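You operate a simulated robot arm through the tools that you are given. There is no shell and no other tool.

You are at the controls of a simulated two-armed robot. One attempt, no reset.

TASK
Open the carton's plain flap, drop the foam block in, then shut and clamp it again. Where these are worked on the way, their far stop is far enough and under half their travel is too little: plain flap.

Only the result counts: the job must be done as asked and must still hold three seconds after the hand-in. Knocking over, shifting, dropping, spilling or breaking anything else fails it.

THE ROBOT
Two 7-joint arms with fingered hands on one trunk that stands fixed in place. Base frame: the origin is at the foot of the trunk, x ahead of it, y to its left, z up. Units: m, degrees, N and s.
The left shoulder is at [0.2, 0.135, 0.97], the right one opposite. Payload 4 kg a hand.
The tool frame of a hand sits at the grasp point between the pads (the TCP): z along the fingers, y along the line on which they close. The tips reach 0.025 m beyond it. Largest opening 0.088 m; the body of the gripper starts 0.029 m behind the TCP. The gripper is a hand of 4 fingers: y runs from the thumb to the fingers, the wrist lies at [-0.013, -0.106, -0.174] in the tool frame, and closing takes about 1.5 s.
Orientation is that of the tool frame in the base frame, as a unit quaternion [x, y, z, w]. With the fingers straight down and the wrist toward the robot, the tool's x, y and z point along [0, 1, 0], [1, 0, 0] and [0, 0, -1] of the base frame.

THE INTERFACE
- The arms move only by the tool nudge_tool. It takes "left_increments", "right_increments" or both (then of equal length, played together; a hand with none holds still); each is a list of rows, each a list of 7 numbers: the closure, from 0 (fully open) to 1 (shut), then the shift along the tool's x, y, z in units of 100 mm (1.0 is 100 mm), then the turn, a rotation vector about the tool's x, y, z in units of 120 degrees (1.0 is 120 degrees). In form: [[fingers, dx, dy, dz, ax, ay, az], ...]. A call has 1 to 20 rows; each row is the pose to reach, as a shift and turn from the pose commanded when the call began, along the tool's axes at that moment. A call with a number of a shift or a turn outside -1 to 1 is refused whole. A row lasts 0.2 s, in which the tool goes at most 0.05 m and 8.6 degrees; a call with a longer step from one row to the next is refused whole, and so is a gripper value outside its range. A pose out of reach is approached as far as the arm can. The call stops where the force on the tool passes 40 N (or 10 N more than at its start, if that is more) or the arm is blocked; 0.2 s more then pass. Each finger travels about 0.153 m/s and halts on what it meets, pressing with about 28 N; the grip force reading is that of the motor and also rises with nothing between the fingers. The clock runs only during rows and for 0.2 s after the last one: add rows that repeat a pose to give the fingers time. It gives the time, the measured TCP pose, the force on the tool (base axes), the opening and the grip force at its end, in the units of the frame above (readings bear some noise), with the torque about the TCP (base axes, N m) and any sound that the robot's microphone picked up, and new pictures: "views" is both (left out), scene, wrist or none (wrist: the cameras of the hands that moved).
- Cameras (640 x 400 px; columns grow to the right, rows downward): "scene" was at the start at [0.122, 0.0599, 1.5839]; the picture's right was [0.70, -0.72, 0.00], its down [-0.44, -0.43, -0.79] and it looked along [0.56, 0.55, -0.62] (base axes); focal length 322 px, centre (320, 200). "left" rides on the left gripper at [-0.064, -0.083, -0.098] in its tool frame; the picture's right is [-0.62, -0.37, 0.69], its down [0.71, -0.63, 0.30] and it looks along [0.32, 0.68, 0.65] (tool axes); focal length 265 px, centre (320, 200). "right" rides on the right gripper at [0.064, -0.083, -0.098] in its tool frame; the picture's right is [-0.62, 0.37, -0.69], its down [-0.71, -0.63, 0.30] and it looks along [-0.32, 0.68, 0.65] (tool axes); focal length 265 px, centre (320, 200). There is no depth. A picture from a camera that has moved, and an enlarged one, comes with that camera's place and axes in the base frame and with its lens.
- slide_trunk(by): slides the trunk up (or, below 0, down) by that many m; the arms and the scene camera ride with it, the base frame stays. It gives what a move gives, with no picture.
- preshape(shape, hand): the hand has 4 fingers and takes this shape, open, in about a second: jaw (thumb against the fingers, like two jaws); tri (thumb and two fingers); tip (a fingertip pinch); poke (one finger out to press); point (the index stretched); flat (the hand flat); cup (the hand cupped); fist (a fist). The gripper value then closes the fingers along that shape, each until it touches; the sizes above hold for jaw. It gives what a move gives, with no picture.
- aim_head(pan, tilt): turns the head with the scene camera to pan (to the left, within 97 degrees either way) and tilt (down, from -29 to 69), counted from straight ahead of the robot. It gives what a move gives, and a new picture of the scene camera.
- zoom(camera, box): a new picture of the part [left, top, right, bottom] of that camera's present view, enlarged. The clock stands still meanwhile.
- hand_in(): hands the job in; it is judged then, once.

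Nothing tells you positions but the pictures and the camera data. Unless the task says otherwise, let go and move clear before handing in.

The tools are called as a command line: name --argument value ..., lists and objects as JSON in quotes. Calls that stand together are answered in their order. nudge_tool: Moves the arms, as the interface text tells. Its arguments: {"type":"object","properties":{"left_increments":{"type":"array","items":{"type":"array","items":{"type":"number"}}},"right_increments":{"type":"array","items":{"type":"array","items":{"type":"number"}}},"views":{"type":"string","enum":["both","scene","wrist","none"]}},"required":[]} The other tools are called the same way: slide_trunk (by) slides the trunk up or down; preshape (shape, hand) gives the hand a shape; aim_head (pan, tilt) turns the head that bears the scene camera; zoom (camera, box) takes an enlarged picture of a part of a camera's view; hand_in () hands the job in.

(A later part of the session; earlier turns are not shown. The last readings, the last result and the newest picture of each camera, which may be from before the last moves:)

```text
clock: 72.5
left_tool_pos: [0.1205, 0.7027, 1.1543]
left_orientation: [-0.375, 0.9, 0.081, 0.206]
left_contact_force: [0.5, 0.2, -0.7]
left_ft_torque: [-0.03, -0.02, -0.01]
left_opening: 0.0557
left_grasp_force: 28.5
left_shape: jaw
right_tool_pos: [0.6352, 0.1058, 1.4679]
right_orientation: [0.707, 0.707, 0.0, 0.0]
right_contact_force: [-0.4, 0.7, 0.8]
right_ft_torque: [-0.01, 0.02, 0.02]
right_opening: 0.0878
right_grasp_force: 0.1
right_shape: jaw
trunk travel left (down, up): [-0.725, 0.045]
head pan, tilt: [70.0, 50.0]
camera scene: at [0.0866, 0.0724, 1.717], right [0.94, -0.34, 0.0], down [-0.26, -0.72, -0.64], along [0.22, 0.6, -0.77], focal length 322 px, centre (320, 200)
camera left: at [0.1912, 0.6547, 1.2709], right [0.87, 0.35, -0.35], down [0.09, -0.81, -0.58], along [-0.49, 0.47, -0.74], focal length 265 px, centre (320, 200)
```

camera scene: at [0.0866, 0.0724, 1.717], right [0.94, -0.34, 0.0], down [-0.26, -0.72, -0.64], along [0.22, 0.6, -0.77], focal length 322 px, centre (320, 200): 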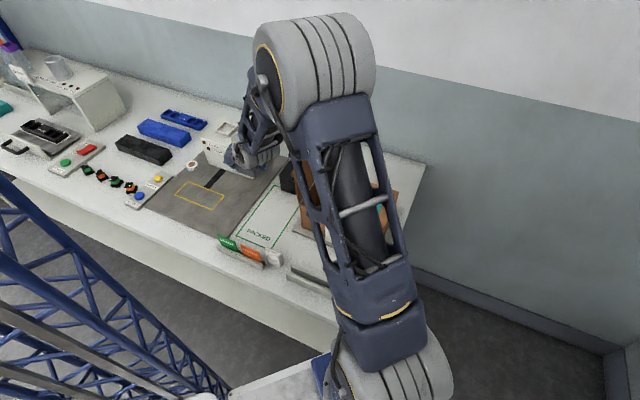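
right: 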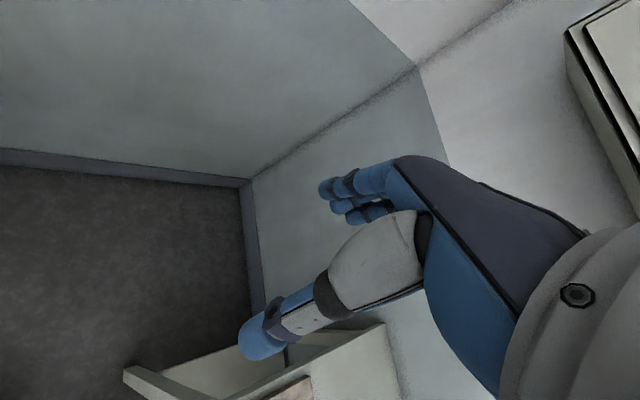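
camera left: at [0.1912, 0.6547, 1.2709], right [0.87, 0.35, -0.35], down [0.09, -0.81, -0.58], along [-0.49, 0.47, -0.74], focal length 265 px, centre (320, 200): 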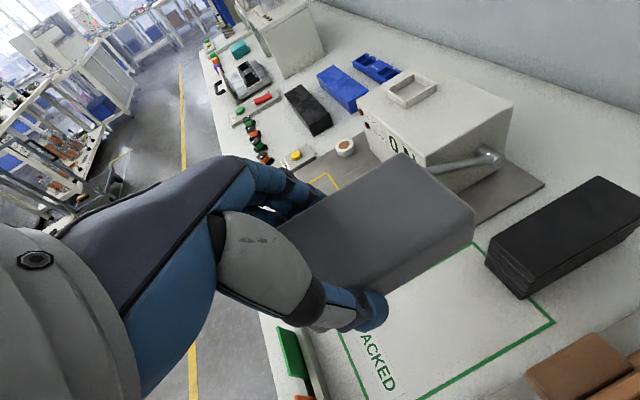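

nudge_tool --left_increments '[[0.75, -0.086, 0, -0.18, 0, 0, 0], [0.75, -0.173, 0, -0.36, 0, 0, 0], [0.75, -0.173, -0.33, -0.36, 0, 0, 0], [0.75, -0.173, -0.66, -0.36, 0, 0, 0], [0.75, -0.173, -0.98, -0.36, 0, 0, 0]]' --views "none"

nudge_tool --left_increments '[[0.75, -0.31, -0.28, 0.15, 0, 0, 0], [0.75, -0.63, -0.56, 0.3, 0, 0, 0], [0.75, -0.95, -0.83, 0.456, 0, 0, 0], [0.75, -0.95, -0.83, 0.456, 0, 0, 0]]' --views "both"

```text
clock: 73.7
left_tool_pos: [0.1879, 0.6327, 1.1972]
left_orientation: [-0.375, 0.9, 0.081, 0.206]
left_contact_force: [-0.1, -0.5, 0.2]
left_ft_torque: [0.01, 0.01, 0.01]
left_opening: 0.0557
left_grasp_force: 28.5
left_shape: jaw
right_tool_pos: [0.6339, 0.1049, 1.4704]
right_orientation: [0.707, 0.707, 0.0, 0.0]
right_contact_force: [-0.4, 0.0, 0.5]
right_ft_torque: [0.01, 0.01, 0.04]
right_opening: 0.0875
right_grasp_force: 0.1
right_shape: jaw
trunk travel left (down, up): [-0.725, 0.045]
head pan, tilt: [70.0, 50.0]
```

```text
clock: 74.7
left_tool_pos: [0.323, 0.6528, 1.1966]
left_orientation: [-0.375, 0.9, 0.082, 0.205]
left_contact_force: [-0.5, -0.3, -0.5]
left_ft_torque: [0.02, 0.03, 0.0]
left_opening: 0.0557
left_grasp_force: 28.0
left_shape: jaw
right_tool_pos: [0.6321, 0.1049, 1.4706]
right_orientation: [0.706, 0.708, 0.0, 0.001]
right_contact_force: [-0.2, 0.0, -0.2]
right_ft_torque: [0.0, 0.03, 0.02]
right_opening: 0.0877
right_grasp_force: 0.1
right_shape: jaw
trunk travel left (down, up): [-0.725, 0.045]
head pan, tilt: [70.0, 50.0]
camera scene: at [0.0868, 0.0721, 1.717], right [0.94, -0.34, 0.0], down [-0.26, -0.72, -0.64], along [0.22, 0.6, -0.77], focal length 322 px, centre (320, 200)
camera left: at [0.3933, 0.605, 1.312], right [0.87, 0.35, -0.36], down [0.09, -0.81, -0.58], along [-0.49, 0.47, -0.73], focal length 265 px, centre (320, 200)
```

scene: 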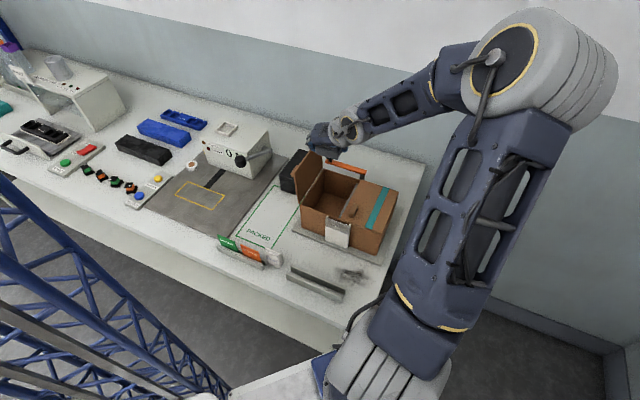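
left: 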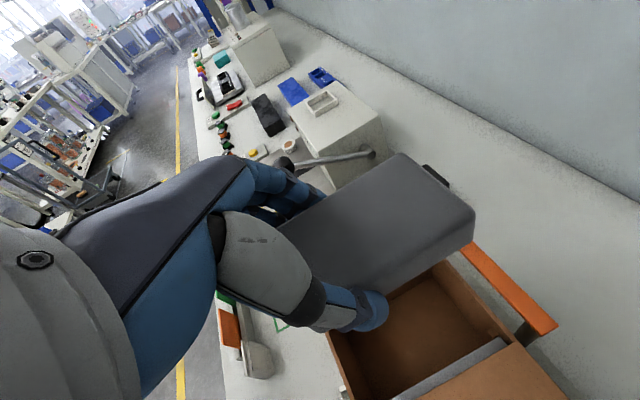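

The foam is above the open compartment (u≈0.69, v≈0.233). I'll lower it straight down in steps, checking along the way.

nudge_tool --left_increments '[[0.75, 0.144, -0.02, 0.3, 0, 0, 0], [0.75, 0.288, -0.03, 0.6, 0, 0, 0], [0.75, 0.432, -0.03, 0.901, 0, 0, 0], [0.75, 0.432, -0.03, 0.901, 0, 0, 0]]' --views "both"

zoom --camera "scene" --box '[270, 110, 420, 260]'

```text
clock: 75.7
left_tool_pos: [0.3241, 0.648, 1.0951]
left_orientation: [-0.375, 0.901, 0.082, 0.205]
left_contact_force: [0.5, -0.6, -0.6]
left_ft_torque: [0.0, 0.02, 0.05]
left_opening: 0.0558
left_grasp_force: 28.1
left_shape: jaw
right_tool_pos: [0.6331, 0.105, 1.4689]
right_orientation: [0.707, 0.707, -0.001, 0.001]
right_contact_force: [-0.2, 0.3, 0.3]
right_ft_torque: [0.01, 0.02, 0.0]
right_opening: 0.0875
right_grasp_force: 0.1
right_shape: jaw
trunk travel left (down, up): [-0.725, 0.045]
head pan, tilt: [70.0, 50.0]
camera scene: at [0.0867, 0.0721, 1.7171], right [0.94, -0.34, 0.0], down [-0.26, -0.72, -0.64], along [0.22, 0.6, -0.77], focal length 322 px, centre (320, 200)
camera left: at [0.3934, 0.6006, 1.2116], right [0.87, 0.35, -0.35], down [0.09, -0.81, -0.58], along [-0.49, 0.47, -0.73], focal length 265 px, centre (320, 200)
```

scene: 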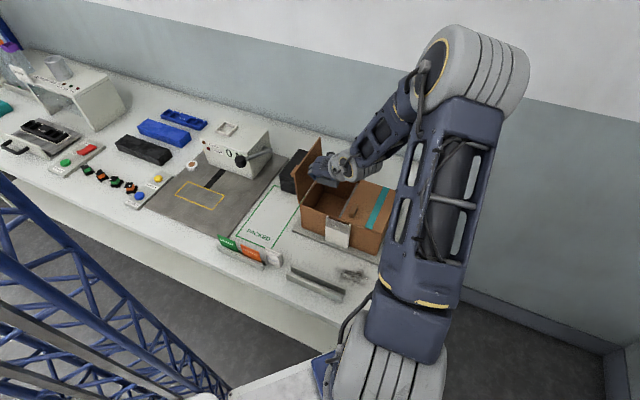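
left: 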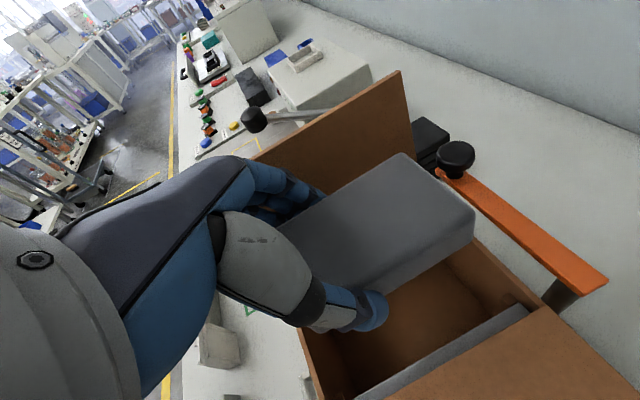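

```text
2.67 times, centred on (345, 185) of scene
camera zoom: at [0.0867, 0.0721, 1.7171], right [0.94, -0.34, 0.0], down [-0.26, -0.72, -0.64], along [0.22, 0.6, -0.77], focal length 859 px, centre (253, 240)
```

zoom: 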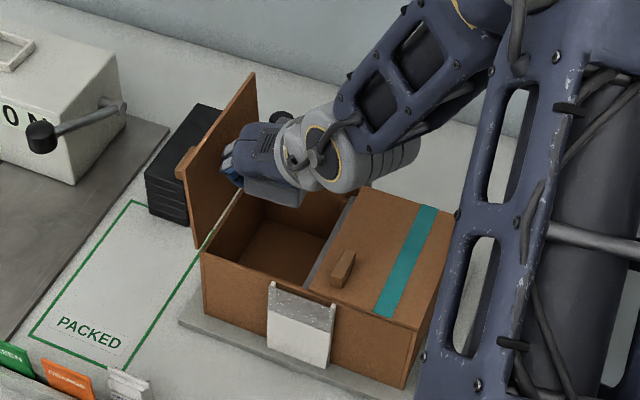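

nudge_tool --left_increments '[[0.75, 0.144, 0, 0.3, 0, 0, 0], [0.75, 0.288, 0, 0.6, 0, 0, 0], [0.75, 0.432, 0, 0.901, 0, 0, 0], [0.75, 0.432, 0, 0.901, 0, 0, 0]]' --views "both"

zoom --camera "scene" --box '[270, 110, 420, 260]'

```text
clock: 76.7
left_tool_pos: [0.3264, 0.6471, 0.9964]
left_orientation: [-0.375, 0.9, 0.081, 0.206]
left_contact_force: [0.8, -0.1, 0.4]
left_ft_torque: [-0.04, -0.02, -0.02]
left_opening: 0.0558
left_grasp_force: 27.7
left_shape: jaw
right_tool_pos: [0.6338, 0.1054, 1.4689]
right_orientation: [0.707, 0.707, 0.0, 0.0]
right_contact_force: [0.6, 0.5, 0.0]
right_ft_torque: [-0.02, -0.01, 0.01]
right_opening: 0.0874
right_grasp_force: 0.1
right_shape: jaw
trunk travel left (down, up): [-0.725, 0.045]
head pan, tilt: [70.0, 50.0]
camera scene: at [0.0867, 0.0721, 1.7171], right [0.94, -0.34, 0.0], down [-0.26, -0.72, -0.64], along [0.22, 0.6, -0.77], focal length 322 px, centre (320, 200)
camera left: at [0.3955, 0.6004, 1.1134], right [0.87, 0.35, -0.35], down [0.09, -0.81, -0.58], along [-0.49, 0.47, -0.74], focal length 265 px, centre (320, 200)
```

scene: 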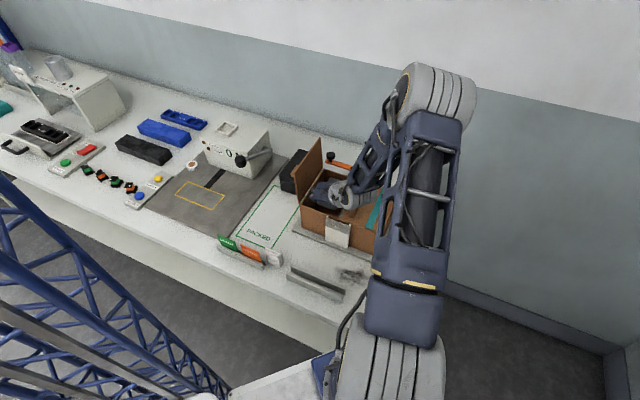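
left: 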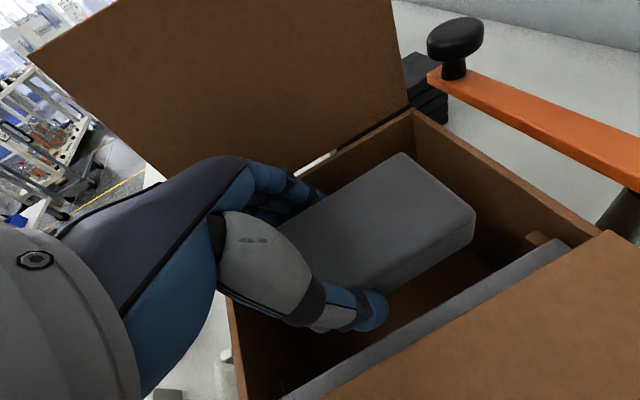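

```text
2.67 times, centred on (345, 185) of scene
camera zoom: at [0.0867, 0.0721, 1.7171], right [0.94, -0.34, 0.0], down [-0.26, -0.72, -0.64], along [0.22, 0.6, -0.77], focal length 859 px, centre (253, 240)
```

zoom: 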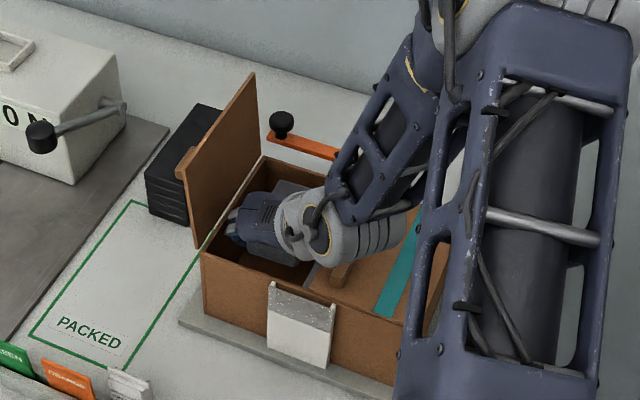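

Clear so far: the foam is entering the compartment with no contact. I'll lower another 5.5 cm.

nudge_tool --left_increments '[[0.75, 0.08, 0, 0.165, 0, 0, 0], [0.75, 0.159, 0, 0.33, 0, 0, 0], [0.75, 0.238, 0, 0.4955, 0, 0, 0], [0.75, 0.238, 0, 0.4955, 0, 0, 0]]' --views "both"

zoom --camera "scene" --box '[270, 110, 420, 260]'

```text
clock: 77.7
left_tool_pos: [0.3267, 0.6475, 0.9418]
left_orientation: [-0.376, 0.9, 0.081, 0.205]
left_contact_force: [0.3, 1.3, -0.2]
left_ft_torque: [-0.01, 0.03, 0.0]
left_opening: 0.0557
left_grasp_force: 28.5
left_shape: jaw
right_tool_pos: [0.6326, 0.1053, 1.4682]
right_orientation: [0.707, 0.707, 0.0, -0.001]
right_contact_force: [0.2, -0.2, 0.4]
right_ft_torque: [0.01, 0.01, 0.0]
right_opening: 0.0876
right_grasp_force: 0.0
right_shape: jaw
trunk travel left (down, up): [-0.725, 0.045]
head pan, tilt: [70.0, 50.0]
camera scene: at [0.0867, 0.0721, 1.7171], right [0.94, -0.34, 0.0], down [-0.26, -0.72, -0.64], along [0.22, 0.6, -0.77], focal length 322 px, centre (320, 200)
camera left: at [0.3965, 0.5997, 1.0587], right [0.87, 0.35, -0.35], down [0.09, -0.81, -0.58], along [-0.49, 0.47, -0.74], focal length 265 px, centre (320, 200)
```

scene: 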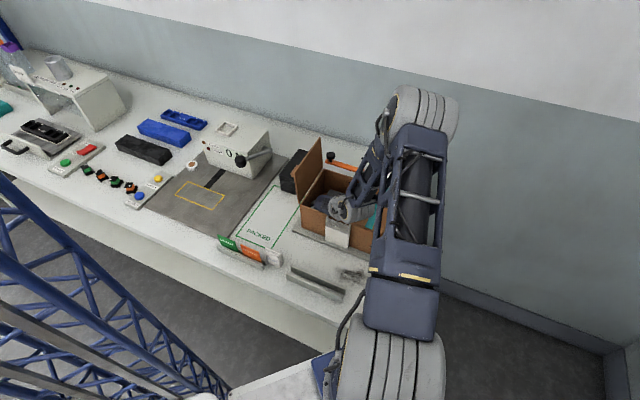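
left: 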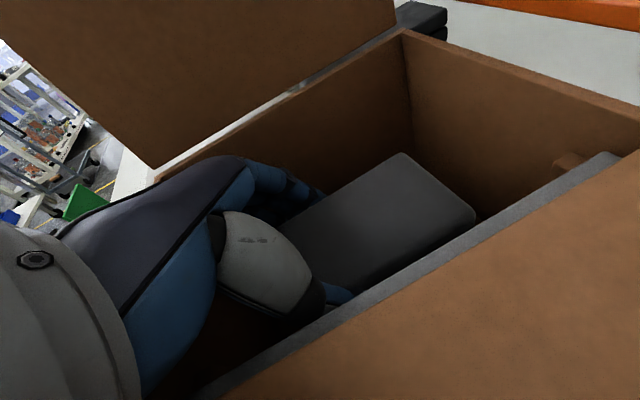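

```text
2.67 times, centred on (345, 185) of scene
camera zoom: at [0.0867, 0.0721, 1.7171], right [0.94, -0.34, 0.0], down [-0.26, -0.72, -0.64], along [0.22, 0.6, -0.77], focal length 859 px, centre (253, 240)
```

zoom: 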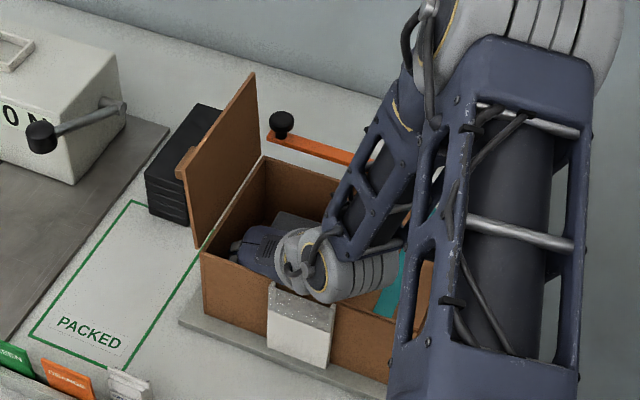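

No contact and the foam is well inside, about 3.5 cm above the floor. I'll open just enough to let it drop.

nudge_tool --left_increments '[[0.75, 0, 0.03, 0, 0, 0, 0], [0.4, 0, 0.03, 0, 0, 0, 0], [0.32, 0, 0.03, 0, 0, 0, 0], [0.26, 0, 0.03, 0, 0, 0, 0], [0.22, 0, 0.03, 0, 0, 0, 0], [0.22, 0, 0.03, 0, 0, 0, 0]]' --views "wrist"

```text
clock: 79.1
left_tool_pos: [0.3237, 0.6487, 0.9432]
left_orientation: [-0.375, 0.9, 0.08, 0.205]
left_contact_force: [-0.6, 0.9, 0.5]
left_ft_torque: [-0.01, 0.01, -0.03]
left_opening: 0.0684
left_grasp_force: 0.1
left_shape: jaw
right_tool_pos: [0.6322, 0.1057, 1.4686]
right_orientation: [0.708, 0.707, 0.0, 0.0]
right_contact_force: [-0.3, 0.1, 0.5]
right_ft_torque: [0.03, 0.02, 0.01]
right_opening: 0.088
right_grasp_force: 0.1
right_shape: jaw
trunk travel left (down, up): [-0.725, 0.045]
head pan, tilt: [70.0, 50.0]
camera left: at [0.3938, 0.602, 1.0589], right [0.87, 0.35, -0.36], down [0.09, -0.81, -0.58], along [-0.49, 0.47, -0.74], focal length 265 px, centre (320, 200)
```

left: 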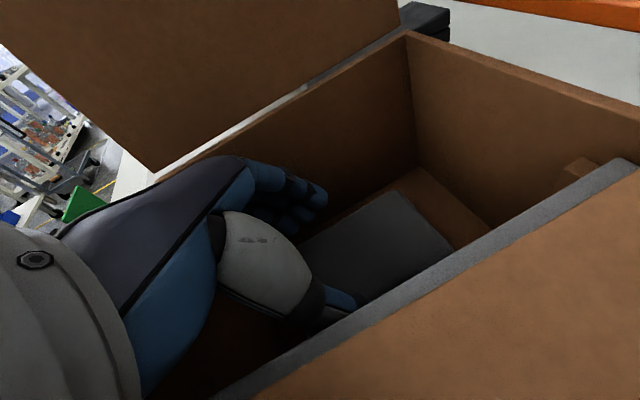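

The foam lies flat on the compartment floor. I'll raise the hand straight up and out.

nudge_tool --left_increments '[[0.22, -0.144, 0, -0.3, 0, 0, 0], [0.22, -0.288, 0, -0.6, 0, 0, 0], [0.22, -0.432, 0, -0.901, 0, 0, 0]]' --views "none"

nudge_tool --left_increments '[[0.3, -0.144, 0, -0.3, 0, 0, 0], [0.4, -0.288, 0, -0.6, 0, 0, 0], [0.5, -0.432, 0, -0.901, 0, 0, 0]]' --views "none"

nudge_tool --left_increments '[[0.6, -0.1, 0, -0.2, 0, 0.03, 0], [0.8, -0.2, 0, -0.4, 0, 0.08, 0], [1.0, -0.2, 0, -0.4, 0, 0.14, 0], [1.0, -0.2, 0, -0.4, 0, 0.208, 0]]' --views "both"

```text
clock: 79.9
left_tool_pos: [0.3237, 0.6501, 1.0439]
left_orientation: [-0.375, 0.9, 0.081, 0.205]
left_contact_force: [0.2, 0.0, -0.7]
left_ft_torque: [0.0, 0.0, 0.03]
left_opening: 0.0685
left_grasp_force: 0.1
left_shape: jaw
right_tool_pos: [0.6337, 0.1059, 1.4684]
right_orientation: [0.707, 0.707, -0.001, 0.0]
right_contact_force: [0.4, 0.7, 0.7]
right_ft_torque: [-0.01, -0.01, -0.03]
right_opening: 0.0875
right_grasp_force: 0.0
right_shape: jaw
trunk travel left (down, up): [-0.725, 0.045]
head pan, tilt: [70.0, 50.0]
```

```text
clock: 80.7
left_tool_pos: [0.3242, 0.651, 1.1415]
left_orientation: [-0.375, 0.9, 0.081, 0.206]
left_contact_force: [0.1, -0.3, -0.1]
left_ft_torque: [-0.01, 0.01, -0.02]
left_opening: 0.0446
left_grasp_force: 0.0
left_shape: jaw
right_tool_pos: [0.6338, 0.1053, 1.4676]
right_orientation: [0.707, 0.707, 0.001, 0.001]
right_contact_force: [0.2, 0.6, 0.2]
right_ft_torque: [-0.02, 0.01, -0.01]
right_opening: 0.0874
right_grasp_force: 0.0
right_shape: jaw
trunk travel left (down, up): [-0.725, 0.045]
head pan, tilt: [70.0, 50.0]
```

```text
clock: 81.7
left_tool_pos: [0.323, 0.6505, 1.1876]
left_orientation: [-0.385, 0.923, -0.002, 0.006]
left_contact_force: [0.1, -0.9, 0.3]
left_ft_torque: [0.01, 0.02, 0.03]
left_opening: 0.0
left_grasp_force: 27.6
left_shape: jaw
right_tool_pos: [0.6322, 0.1047, 1.4693]
right_orientation: [0.708, 0.707, 0.0, -0.001]
right_contact_force: [-0.7, 0.1, -0.8]
right_ft_torque: [0.0, -0.01, -0.06]
right_opening: 0.0876
right_grasp_force: 0.1
right_shape: jaw
trunk travel left (down, up): [-0.725, 0.045]
head pan, tilt: [70.0, 50.0]
camera scene: at [0.0865, 0.072, 1.7171], right [0.94, -0.34, 0.0], down [-0.26, -0.72, -0.64], along [0.22, 0.6, -0.77], focal length 322 px, centre (320, 200)
camera left: at [0.4278, 0.6373, 1.287], right [0.71, 0.18, -0.68], down [-0.05, -0.95, -0.31], along [-0.71, 0.25, -0.66], focal length 265 px, centre (320, 200)
```

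scene: 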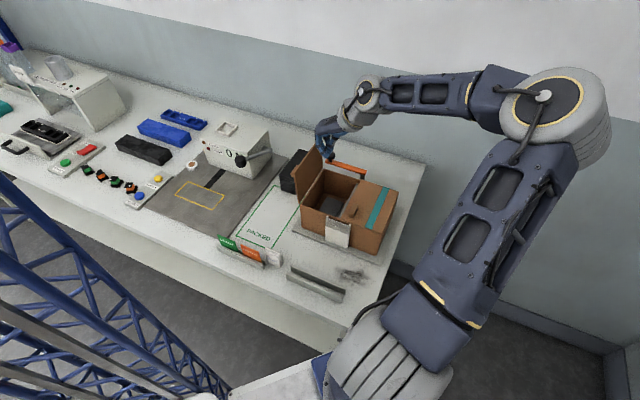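
left: 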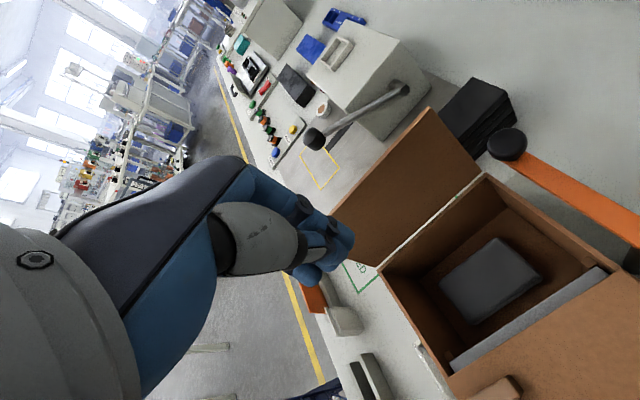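

The foam is in place. Now I'll take the closed hand over to the flap's outer side, behind the handle's position, to push it shut.

nudge_tool --left_increments '[[1.0, -0.17, 0.27, 0, 0, 0, 0], [1.0, -0.34, 0.54, 0, 0, 0, 0], [1.0, -0.5, 0.8, 0, 0, 0, 0]]' --views "none"

nudge_tool --left_increments '[[1.0, 0, 0.3, 0, 0, 0, 0], [1.0, 0, 0.6, 0, 0, 0, 0], [1.0, 0, 0.9, 0, 0, 0, 0], [1.0, 0, 0.9, 0.3, 0, 0, 0], [1.0, 0, 0.9, 0.6, 0, 0, 0], [1.0, 0, 0.9, 0.9, 0, 0, 0]]' --views "both"

```text
clock: 82.5
left_tool_pos: [0.3018, 0.7404, 1.1876]
left_orientation: [-0.383, 0.924, -0.001, 0.006]
left_contact_force: [0.9, 0.1, 0.6]
left_ft_torque: [-0.01, 0.01, -0.04]
left_opening: 0.0
left_grasp_force: 28.3
left_shape: jaw
right_tool_pos: [0.6323, 0.1052, 1.4692]
right_orientation: [0.707, 0.707, 0.0, 0.0]
right_contact_force: [0.1, -0.3, 0.6]
right_ft_torque: [0.01, 0.01, 0.03]
right_opening: 0.0875
right_grasp_force: 0.0
right_shape: jaw
trunk travel left (down, up): [-0.725, 0.045]
head pan, tilt: [70.0, 50.0]
```

```text
clock: 83.9
left_tool_pos: [0.2404, 0.807, 1.0974]
left_orientation: [-0.384, 0.923, -0.002, 0.007]
left_contact_force: [0.6, 0.2, -0.7]
left_ft_torque: [-0.02, -0.02, 0.0]
left_opening: 0.0
left_grasp_force: 27.9
left_shape: jaw
right_tool_pos: [0.6327, 0.1041, 1.4701]
right_orientation: [0.707, 0.707, -0.001, 0.0]
right_contact_force: [0.7, -0.9, 0.1]
right_ft_torque: [0.0, 0.01, 0.0]
right_opening: 0.0878
right_grasp_force: 0.1
right_shape: jaw
trunk travel left (down, up): [-0.725, 0.045]
head pan, tilt: [70.0, 50.0]
camera scene: at [0.0866, 0.072, 1.7171], right [0.94, -0.34, 0.0], down [-0.26, -0.72, -0.64], along [0.22, 0.6, -0.77], focal length 322 px, centre (320, 200)
camera left: at [0.3439, 0.793, 1.1957], right [0.71, 0.18, -0.68], down [-0.05, -0.95, -0.31], along [-0.7, 0.25, -0.66], focal length 265 px, centre (320, 200)
```

scene: 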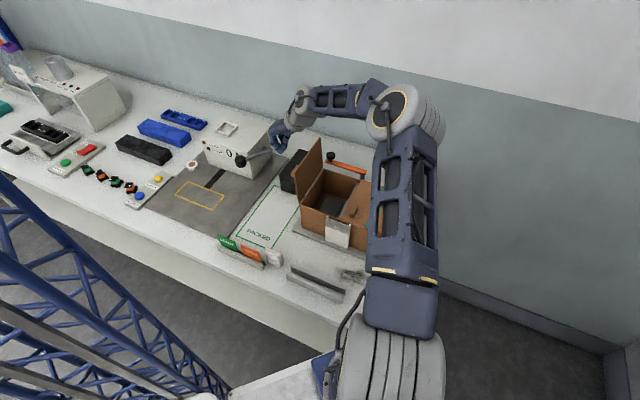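
left: 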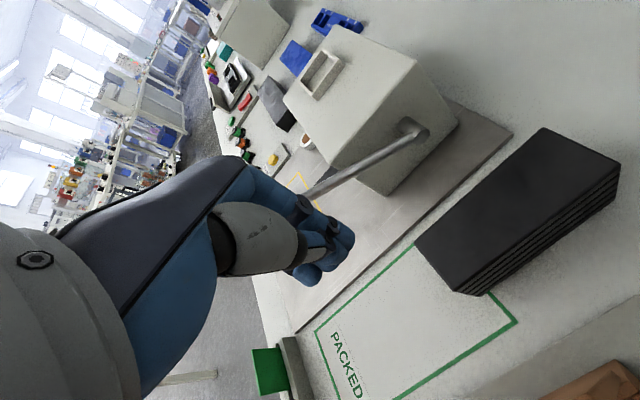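

nudge_tool --left_increments '[[1.0, 0, -0.25, 0, 0, 0, 0], [1.0, 0, -0.5, 0, 0, 0, 0], [1.0, 0, -0.7, 0, 0, 0, 0], [1.0, 0, -0.85, 0, 0, 0, 0], [1.0, 0, -1.0, 0, 0, 0, 0]]' --views "both"

zoom --camera "scene" --box '[270, 110, 420, 260]'

```text
clock: 85.1
left_tool_pos: [0.3108, 0.7356, 1.0966]
left_orientation: [-0.384, 0.923, -0.001, 0.006]
left_contact_force: [0.1, -0.9, 0.9]
left_ft_torque: [0.01, 0.01, -0.02]
left_opening: 0.0002
left_grasp_force: 28.1
left_shape: jaw
right_tool_pos: [0.6329, 0.1056, 1.4701]
right_orientation: [0.707, 0.707, 0.0, 0.0]
right_contact_force: [-0.1, 0.5, 0.1]
right_ft_torque: [0.02, 0.0, 0.04]
right_opening: 0.0875
right_grasp_force: 0.1
right_shape: jaw
trunk travel left (down, up): [-0.725, 0.045]
head pan, tilt: [70.0, 50.0]
camera scene: at [0.0866, 0.0723, 1.717], right [0.94, -0.34, 0.0], down [-0.26, -0.72, -0.64], along [0.22, 0.6, -0.77], focal length 322 px, centre (320, 200)
camera left: at [0.4143, 0.7227, 1.1965], right [0.71, 0.18, -0.68], down [-0.05, -0.95, -0.31], along [-0.7, 0.25, -0.66], focal length 265 px, centre (320, 200)
```

scene: 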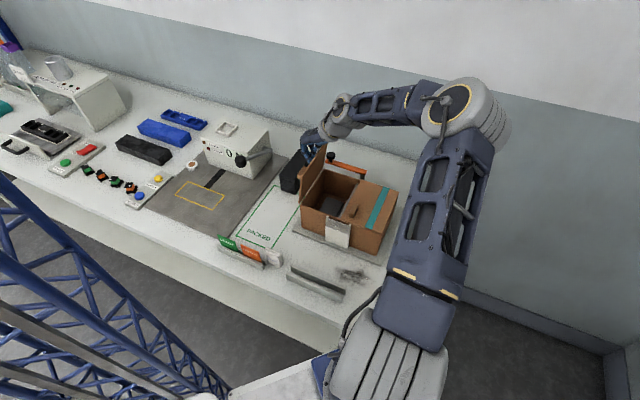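
left: 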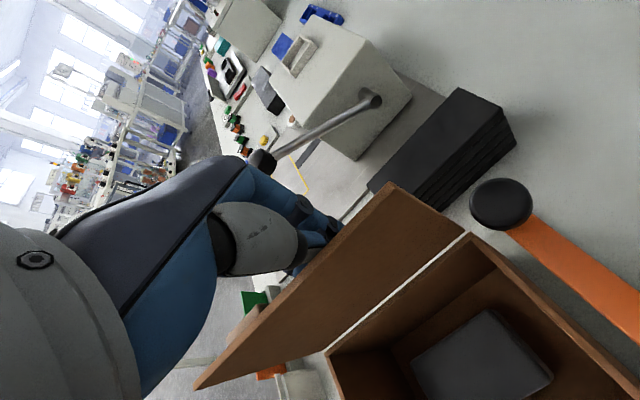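

```text
2.67 times, centred on (345, 185) of scene
camera zoom: at [0.0866, 0.0723, 1.717], right [0.94, -0.34, 0.0], down [-0.26, -0.72, -0.64], along [0.22, 0.6, -0.77], focal length 859 px, centre (253, 240)
```

zoom: 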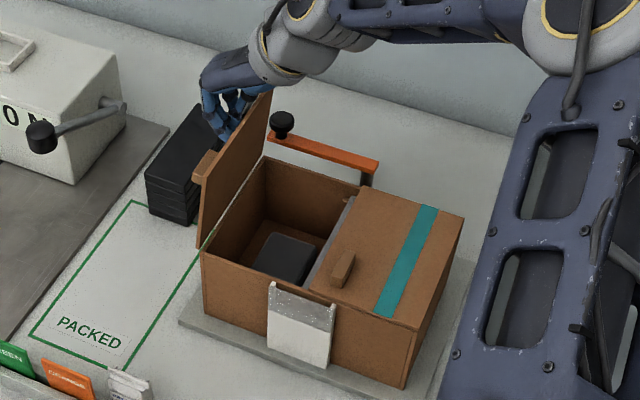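

The flap is following, now about vertical. I'll continue pushing it over.

nudge_tool --left_increments '[[1.0, 0, -0.14, 0.0, 0, 0, 0], [1.0, 0, -0.28, 0.02, 0, 0, 0], [1.0, 0, -0.42, 0.06, 0, 0, 0], [1.0, 0, -0.52, 0.12, 0, 0, 0]]' --views "wrist"

zoom --camera "scene" --box '[270, 110, 420, 260]'

```text
clock: 86.1
left_tool_pos: [0.345, 0.699, 1.0853]
left_orientation: [-0.384, 0.923, -0.003, 0.006]
left_contact_force: [0.1, -0.3, -0.1]
left_ft_torque: [0.0, 0.03, 0.02]
left_opening: 0.0002
left_grasp_force: 27.9
left_shape: jaw
right_tool_pos: [0.6328, 0.1054, 1.4698]
right_orientation: [0.707, 0.707, 0.001, 0.0]
right_contact_force: [0.9, -0.4, -0.2]
right_ft_torque: [0.03, 0.0, 0.0]
right_opening: 0.0876
right_grasp_force: 0.0
right_shape: jaw
trunk travel left (down, up): [-0.725, 0.045]
head pan, tilt: [70.0, 50.0]
camera left: at [0.4488, 0.6854, 1.185], right [0.71, 0.18, -0.68], down [-0.05, -0.95, -0.31], along [-0.7, 0.25, -0.66], focal length 265 px, centre (320, 200)
```

left: 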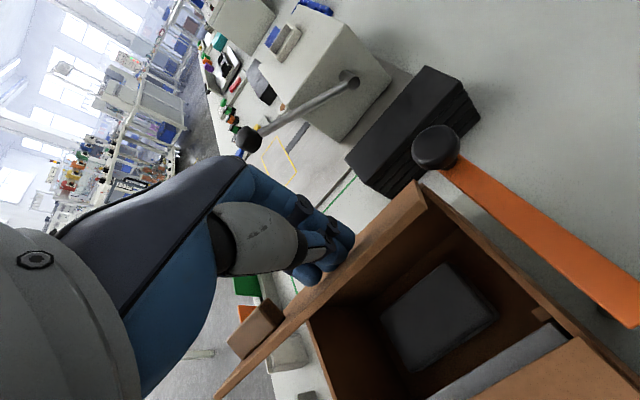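

```text
2.67 times, centred on (345, 185) of scene
camera zoom: at [0.0866, 0.0722, 1.7171], right [0.94, -0.34, 0.0], down [-0.26, -0.72, -0.64], along [0.22, 0.6, -0.77], focal length 859 px, centre (253, 240)
```

zoom: 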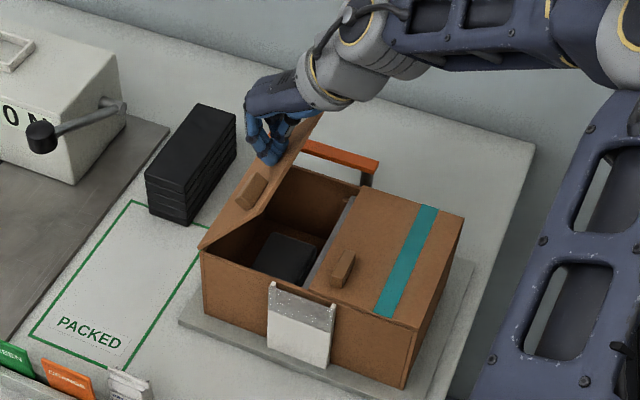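

nudge_tool --left_increments '[[1.0, 0, -0.1, 0.12, 0, 0, 0], [1.0, 0, -0.18, 0.26, 0, 0, 0], [1.0, 0, -0.25, 0.4, 0, 0, 0], [1.0, 0, -0.3, 0.55, 0, 0, 0]]' --views "wrist"

zoom --camera "scene" --box '[270, 110, 420, 260]'

```text
clock: 87.1
left_tool_pos: [0.3697, 0.6781, 1.0288]
left_orientation: [-0.384, 0.923, -0.002, 0.006]
left_contact_force: [-0.4, 0.4, 0.2]
left_ft_torque: [-0.05, 0.0, -0.02]
left_opening: 0.0
left_grasp_force: 28.0
left_shape: jaw
right_tool_pos: [0.634, 0.1055, 1.469]
right_orientation: [0.707, 0.707, 0.0, 0.0]
right_contact_force: [-0.5, -0.4, -0.1]
right_ft_torque: [-0.01, 0.02, -0.01]
right_opening: 0.0876
right_grasp_force: 0.1
right_shape: jaw
trunk travel left (down, up): [-0.725, 0.045]
head pan, tilt: [70.0, 50.0]
camera left: at [0.4731, 0.6647, 1.129], right [0.71, 0.18, -0.68], down [-0.05, -0.95, -0.31], along [-0.71, 0.25, -0.66], focal length 265 px, centre (320, 200)
```

left: 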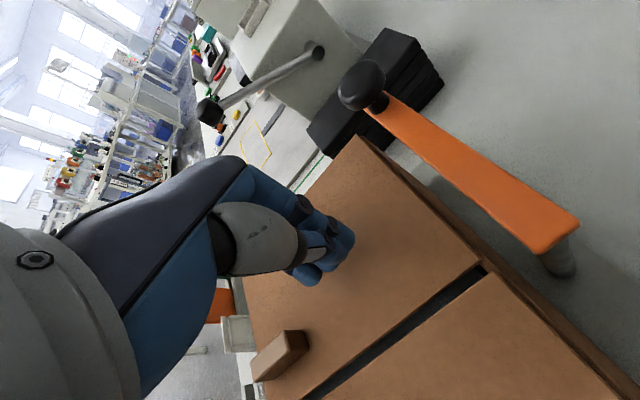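

```text
2.67 times, centred on (345, 185) of scene
camera zoom: at [0.0866, 0.0721, 1.7171], right [0.94, -0.34, 0.0], down [-0.26, -0.72, -0.64], along [0.22, 0.6, -0.77], focal length 859 px, centre (253, 240)
```

zoom: 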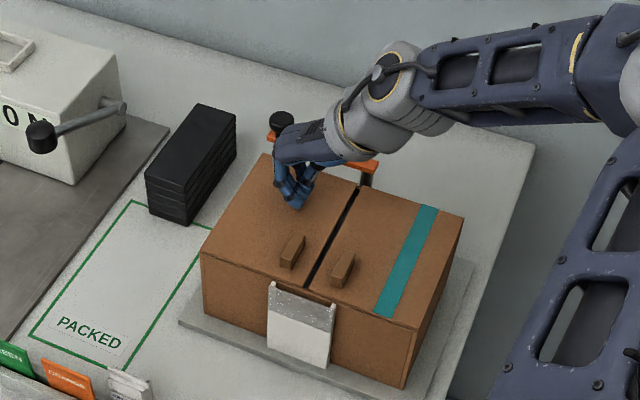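

The flap looks almost shut. I'll press it down gently to seat it fully.

nudge_tool --left_increments '[[1.0, 0, -0.1, 0.05, 0, 0, 0], [1.0, 0, -0.15, 0.1, 0, 0, 0], [1.0, 0, -0.15, 0.14, 0, 0, 0], [1.0, 0, -0.15, 0.18, 0, 0, 0]]' --views "none"

zoom --camera "scene" --box '[290, 130, 400, 240]'

```text
clock: 88.1
left_tool_pos: [0.3788, 0.6682, 1.0168]
left_orientation: [-0.383, 0.924, 0.0, 0.007]
left_contact_force: [-1.9, -6.2, 28.4]
left_ft_torque: [-0.14, 0.05, 0.0]
left_opening: 0.0
left_grasp_force: 28.0
left_shape: jaw
right_tool_pos: [0.6334, 0.1048, 1.4704]
right_orientation: [0.707, 0.707, -0.001, 0.0]
right_contact_force: [0.3, -0.8, -0.7]
right_ft_torque: [-0.03, -0.01, 0.02]
right_opening: 0.0876
right_grasp_force: 0.1
right_shape: jaw
trunk travel left (down, up): [-0.725, 0.045]
head pan, tilt: [70.0, 50.0]
```

```text
3.64 times, centred on (345, 185) of scene
camera zoom: at [0.0861, 0.071, 1.7177], right [0.94, -0.34, 0.0], down [-0.26, -0.72, -0.64], along [0.22, 0.6, -0.77], focal length 1172 px, centre (229, 254)
```

zoom: 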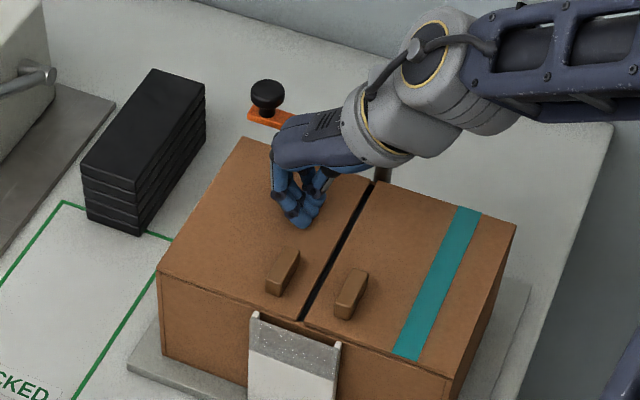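

The flap is firmly shut. Next I bring the clamp bar back: I'll lift, turn the hand to straddle the bar (now lying along the rear), and move over its knob.

nudge_tool --left_increments '[[1.0, 0, 0, -0.3, 0, 0, 0], [0.8, 0, 0, -0.7, 0, 0, 0], [0.4, 0, 0, -1.0, 0, 0, 0]]' --views "none"

nudge_tool --left_increments '[[0.0, -0.07, 0.06, -0.05, 0, 0, 0.068], [0.0, -0.14, 0.12, -0.1, 0, 0, 0.136], [0.0, -0.22, 0.18, -0.2, 0, 0, 0.204], [0.0, -0.29, 0.24, -0.2, 0, 0, 0.273], [0.0, -0.36, 0.3, -0.2, 0, 0, 0.341], [0.0, -0.44, 0.36, -0.2, 0, 0, 0.409], [0.0, -0.51, 0.43, -0.2, 0, 0, 0.477], [0.0, -0.58, 0.49, -0.2, 0, 0, 0.545], [0.0, -0.65, 0.55, -0.2, 0, 0, 0.614], [0.0, -0.73, 0.61, -0.2, 0, 0, 0.682], [0.0, -0.8, 0.67, -0.2, 0, 0, 0.75]]' --views "both"

```text
clock: 88.9
left_tool_pos: [0.3798, 0.669, 1.1125]
left_orientation: [-0.384, 0.923, -0.003, 0.005]
left_contact_force: [-0.6, 0.5, 0.2]
left_ft_torque: [0.01, 0.01, 0.02]
left_opening: 0.0523
left_grasp_force: 0.0
left_shape: jaw
right_tool_pos: [0.6335, 0.1052, 1.4687]
right_orientation: [0.707, 0.707, 0.0, 0.0]
right_contact_force: [0.0, 0.2, -0.2]
right_ft_torque: [-0.01, -0.01, -0.01]
right_opening: 0.0875
right_grasp_force: 0.1
right_shape: jaw
trunk travel left (down, up): [-0.725, 0.045]
head pan, tilt: [70.0, 50.0]
```

```text
clock: 91.3
left_tool_pos: [0.3872, 0.7721, 1.1321]
left_orientation: [0.383, 0.924, 0.003, 0.005]
left_contact_force: [-0.5, -0.4, -0.3]
left_ft_torque: [0.0, 0.0, 0.03]
left_opening: 0.0879
left_grasp_force: 0.1
left_shape: jaw
right_tool_pos: [0.6332, 0.1046, 1.4682]
right_orientation: [0.707, 0.707, -0.001, 0.0]
right_contact_force: [-0.5, 0.7, 0.4]
right_ft_torque: [0.0, 0.0, 0.0]
right_opening: 0.0875
right_grasp_force: 0.1
right_shape: jaw
trunk travel left (down, up): [-0.725, 0.045]
head pan, tilt: [70.0, 50.0]
camera scene: at [0.0868, 0.0719, 1.7171], right [0.94, -0.34, 0.0], down [-0.26, -0.72, -0.64], along [0.22, 0.6, -0.77], focal length 322 px, centre (320, 200)
camera left: at [0.373, 0.6678, 1.2304], right [0.19, -0.7, -0.69], down [-0.95, 0.06, -0.32], along [0.26, 0.71, -0.65], focal length 265 px, centre (320, 200)
```

scene: 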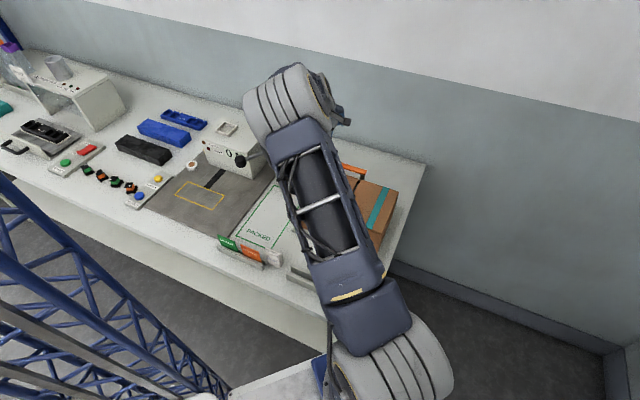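
left: 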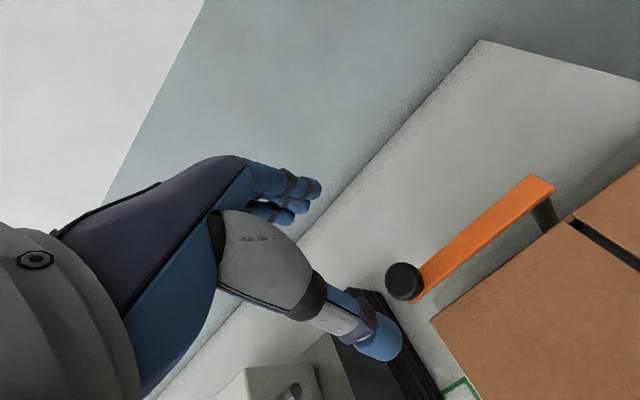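

The hand straddles the bar with the knob 9 mm further out, as planned. I'll lower around it.

nudge_tool --left_increments '[[0, 0, 0, 0.3, 0, 0, 0], [0, 0, 0, 0.6, 0, 0, 0], [0, 0, 0, 0.85, 0, 0, 0], [0, 0, 0, 0.98, 0, 0, 0], [0, 0, 0, 1.0, 0, 0, 0]]' --views "both"

```text
clock: 92.5
left_tool_pos: [0.3882, 0.7706, 1.0339]
left_orientation: [0.382, 0.924, 0.004, 0.006]
left_contact_force: [0.3, 0.0, -0.3]
left_ft_torque: [-0.01, -0.02, -0.03]
left_opening: 0.0877
left_grasp_force: 0.1
left_shape: jaw
right_tool_pos: [0.6334, 0.1067, 1.4686]
right_orientation: [0.707, 0.707, 0.0, 0.0]
right_contact_force: [0.1, 0.0, -0.1]
right_ft_torque: [0.0, 0.01, -0.01]
right_opening: 0.0879
right_grasp_force: 0.1
right_shape: jaw
trunk travel left (down, up): [-0.725, 0.045]
head pan, tilt: [70.0, 50.0]
camera scene: at [0.0867, 0.0721, 1.7171], right [0.94, -0.34, 0.0], down [-0.26, -0.72, -0.64], along [0.22, 0.6, -0.77], focal length 322 px, centre (320, 200)
camera left: at [0.3745, 0.6664, 1.1312], right [0.19, -0.7, -0.69], down [-0.95, 0.06, -0.32], along [0.26, 0.71, -0.65], focal length 265 px, centre (320, 200)
```

scene: 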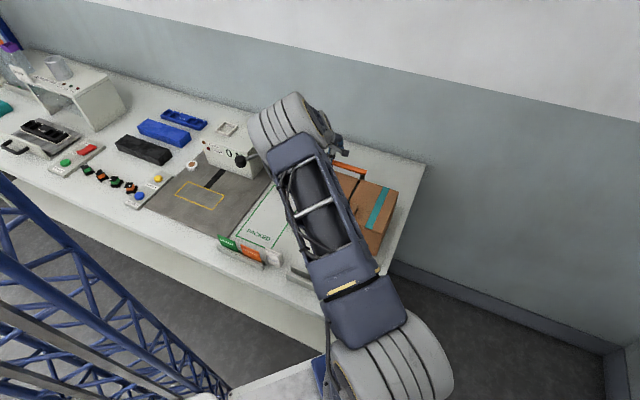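
left: 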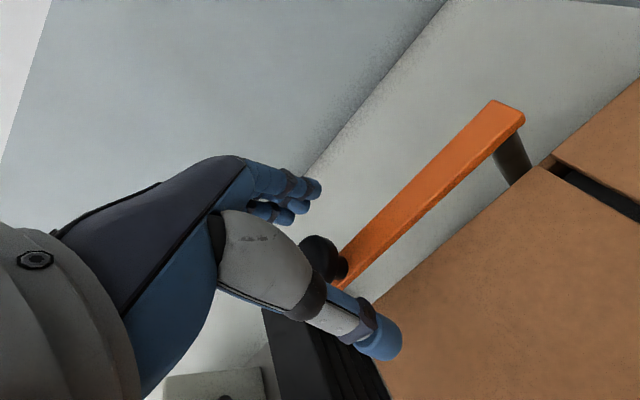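

nudge_tool --left_increments '[[0, 0, 0, 0.05, 0, 0, 0], [0, 0, 0, 0.1, 0, 0, 0], [0.15, 0, 0, 0.1, 0, 0, 0], [0.3, 0, 0, 0.1, 0, 0, 0], [0.42, 0, 0, 0.1, 0, 0, 0], [0.48, 0, 0, 0.1, 0, 0, 0], [0.48, 0, 0, 0.1, 0, 0, 0]]' --views "wrist"

```text
clock: 94.1
left_tool_pos: [0.3877, 0.772, 1.0222]
left_orientation: [0.382, 0.924, 0.003, 0.006]
left_contact_force: [-0.6, 0.2, -0.2]
left_ft_torque: [0.0, 0.01, 0.01]
left_opening: 0.0463
left_grasp_force: 0.0
left_shape: jaw
right_tool_pos: [0.6335, 0.1066, 1.4686]
right_orientation: [0.707, 0.707, 0.0, -0.001]
right_contact_force: [-0.6, -0.3, -0.1]
right_ft_torque: [0.0, 0.01, 0.03]
right_opening: 0.0876
right_grasp_force: 0.0
right_shape: jaw
trunk travel left (down, up): [-0.725, 0.045]
head pan, tilt: [70.0, 50.0]
camera left: at [0.3742, 0.6673, 1.12], right [0.19, -0.7, -0.69], down [-0.95, 0.06, -0.32], along [0.26, 0.71, -0.65], focal length 265 px, centre (320, 200)
```

left: 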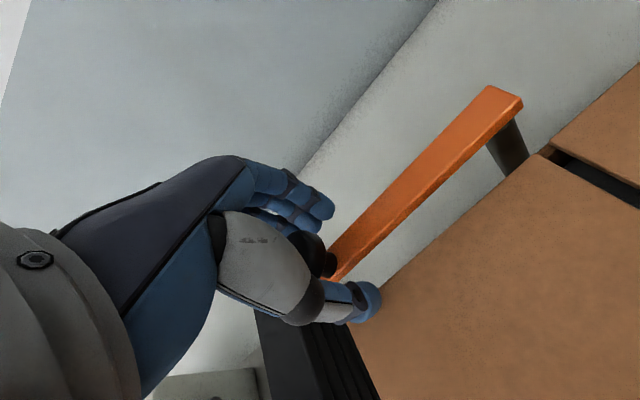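

The knob is caged between thumb and fingers. I'll swing hand and bar together about the post, turning the hand with it, and check halfway.

nudge_tool --left_increments '[[0.48, -0.005, -0.106, -0.02, 0, 0, -0.05], [0.48, -0.022, -0.21, -0.02, 0, 0, -0.1], [0.48, -0.049, -0.312, -0.02, 0, 0, -0.15], [0.48, -0.087, -0.411, -0.02, 0, 0, -0.2], [0.48, -0.135, -0.505, -0.02, 0, 0, -0.25], [0.48, -0.193, -0.594, -0.02, 0, 0, -0.3], [0.48, -0.259, -0.676, -0.02, 0, 0, -0.35]]' --views "both"

zoom --camera "scene" --box '[290, 120, 400, 230]'

```text
clock: 95.7
left_tool_pos: [0.3572, 0.7051, 1.0254]
left_orientation: [0.025, 1.0, 0.001, 0.006]
left_contact_force: [-1.2, 1.3, 0.1]
left_ft_torque: [0.01, -0.03, -0.01]
left_opening: 0.046
left_grasp_force: 0.0
left_shape: jaw
right_tool_pos: [0.633, 0.1064, 1.4694]
right_orientation: [0.707, 0.707, 0.0, 0.0]
right_contact_force: [-0.9, 0.2, 0.6]
right_ft_torque: [-0.02, -0.03, 0.03]
right_opening: 0.0875
right_grasp_force: 0.0
right_shape: jaw
trunk travel left (down, up): [-0.725, 0.045]
head pan, tilt: [70.0, 50.0]
camera scene: at [0.0864, 0.0723, 1.717], right [0.94, -0.34, 0.0], down [-0.26, -0.72, -0.64], along [0.22, 0.6, -0.77], focal length 322 px, centre (320, 200)
camera left: at [0.4168, 0.6185, 1.1238], right [0.61, -0.4, -0.69], down [-0.74, -0.59, -0.32], along [-0.28, 0.7, -0.66], focal length 265 px, centre (320, 200)
```

scene: 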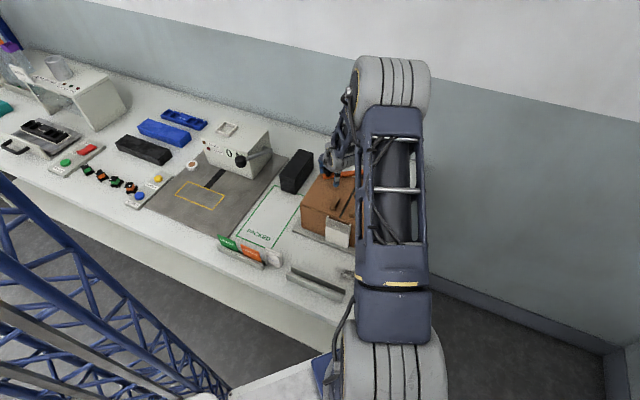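
left: 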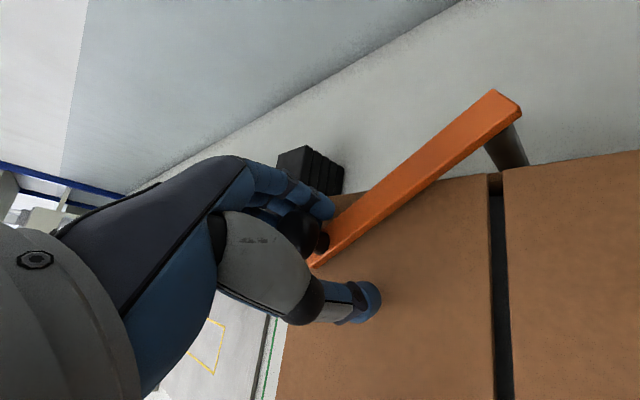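

```text
3.64 times, centred on (345, 175) of scene
camera zoom: at [0.0864, 0.0723, 1.717], right [0.94, -0.34, 0.0], down [-0.26, -0.72, -0.64], along [0.22, 0.6, -0.77], focal length 1172 px, centre (229, 291)
```

zoom: 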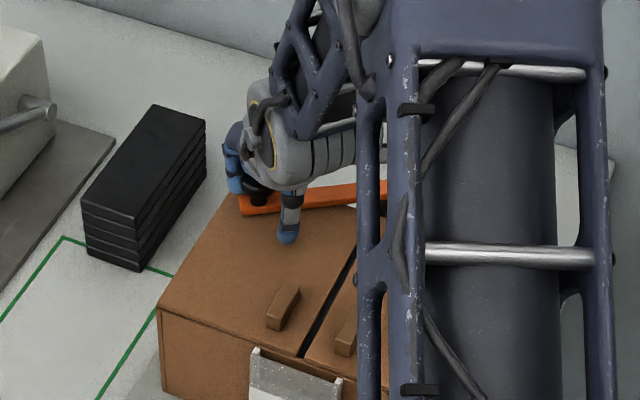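

The bar follows well and the flap stays shut. I'll continue to about 12° from the closed position.

nudge_tool --left_increments '[[0.48, -0.005, -0.106, 0, 0, 0, -0.05], [0.48, -0.022, -0.21, 0, 0, 0, -0.1], [0.48, -0.049, -0.312, 0, 0, 0, -0.15], [0.48, -0.087, -0.411, 0, 0, 0, -0.2], [0.48, -0.135, -0.505, 0, 0, 0, -0.25], [0.48, -0.193, -0.594, 0, 0, 0, -0.3]]' --views "both"

zoom --camera "scene" --box '[290, 120, 400, 230]'

```text
clock: 97.1
left_tool_pos: [0.3747, 0.6458, 1.0264]
left_orientation: [-0.286, 0.958, 0.0, 0.007]
left_contact_force: [-0.4, 0.3, -0.5]
left_ft_torque: [-0.03, -0.01, -0.01]
left_opening: 0.0462
left_grasp_force: 0.0
left_shape: jaw
right_tool_pos: [0.6332, 0.1072, 1.4701]
right_orientation: [0.707, 0.707, 0.0, -0.001]
right_contact_force: [-0.3, 0.5, 0.3]
right_ft_torque: [-0.05, -0.02, 0.02]
right_opening: 0.0875
right_grasp_force: 0.1
right_shape: jaw
trunk travel left (down, up): [-0.725, 0.045]
head pan, tilt: [70.0, 50.0]
camera scene: at [0.0864, 0.0723, 1.7171], right [0.94, -0.34, 0.0], down [-0.26, -0.72, -0.64], along [0.22, 0.6, -0.77], focal length 322 px, centre (320, 200)
camera left: at [0.4742, 0.6105, 1.1241], right [0.73, 0.03, -0.68], down [-0.25, -0.92, -0.31], along [-0.64, 0.4, -0.66], focal length 265 px, centre (320, 200)
```

scene: 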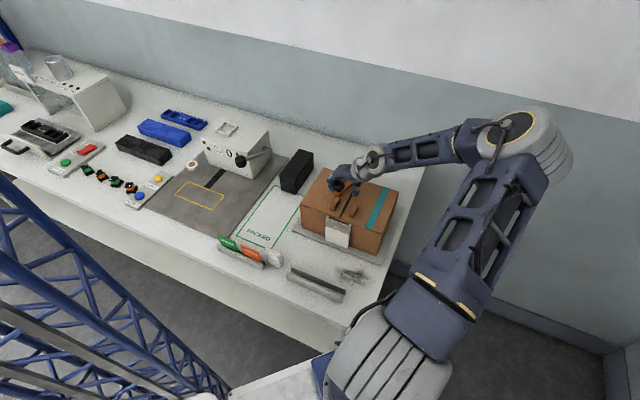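
left: 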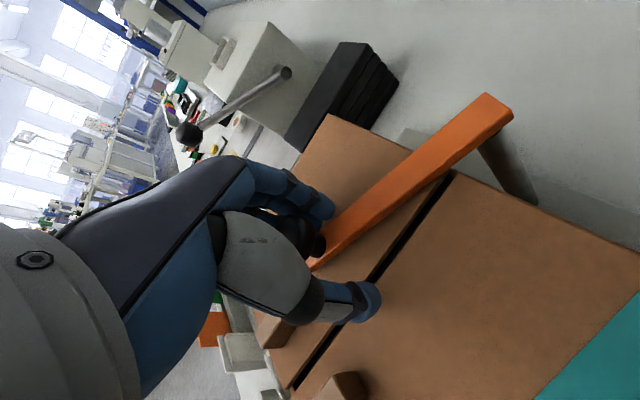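

```text
3.64 times, centred on (345, 175) of scene
camera zoom: at [0.0864, 0.0723, 1.7171], right [0.94, -0.34, 0.0], down [-0.26, -0.72, -0.64], along [0.22, 0.6, -0.77], focal length 1172 px, centre (229, 291)
```

zoom: 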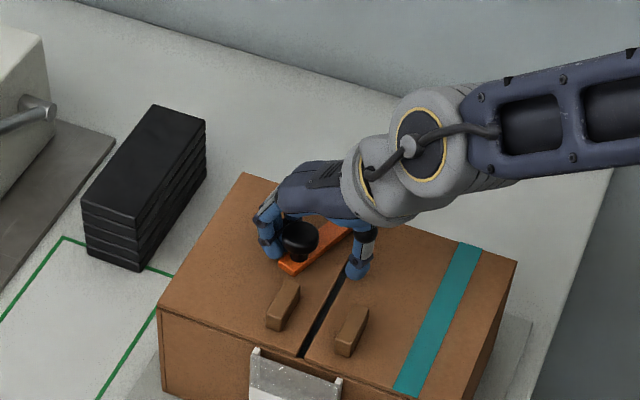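

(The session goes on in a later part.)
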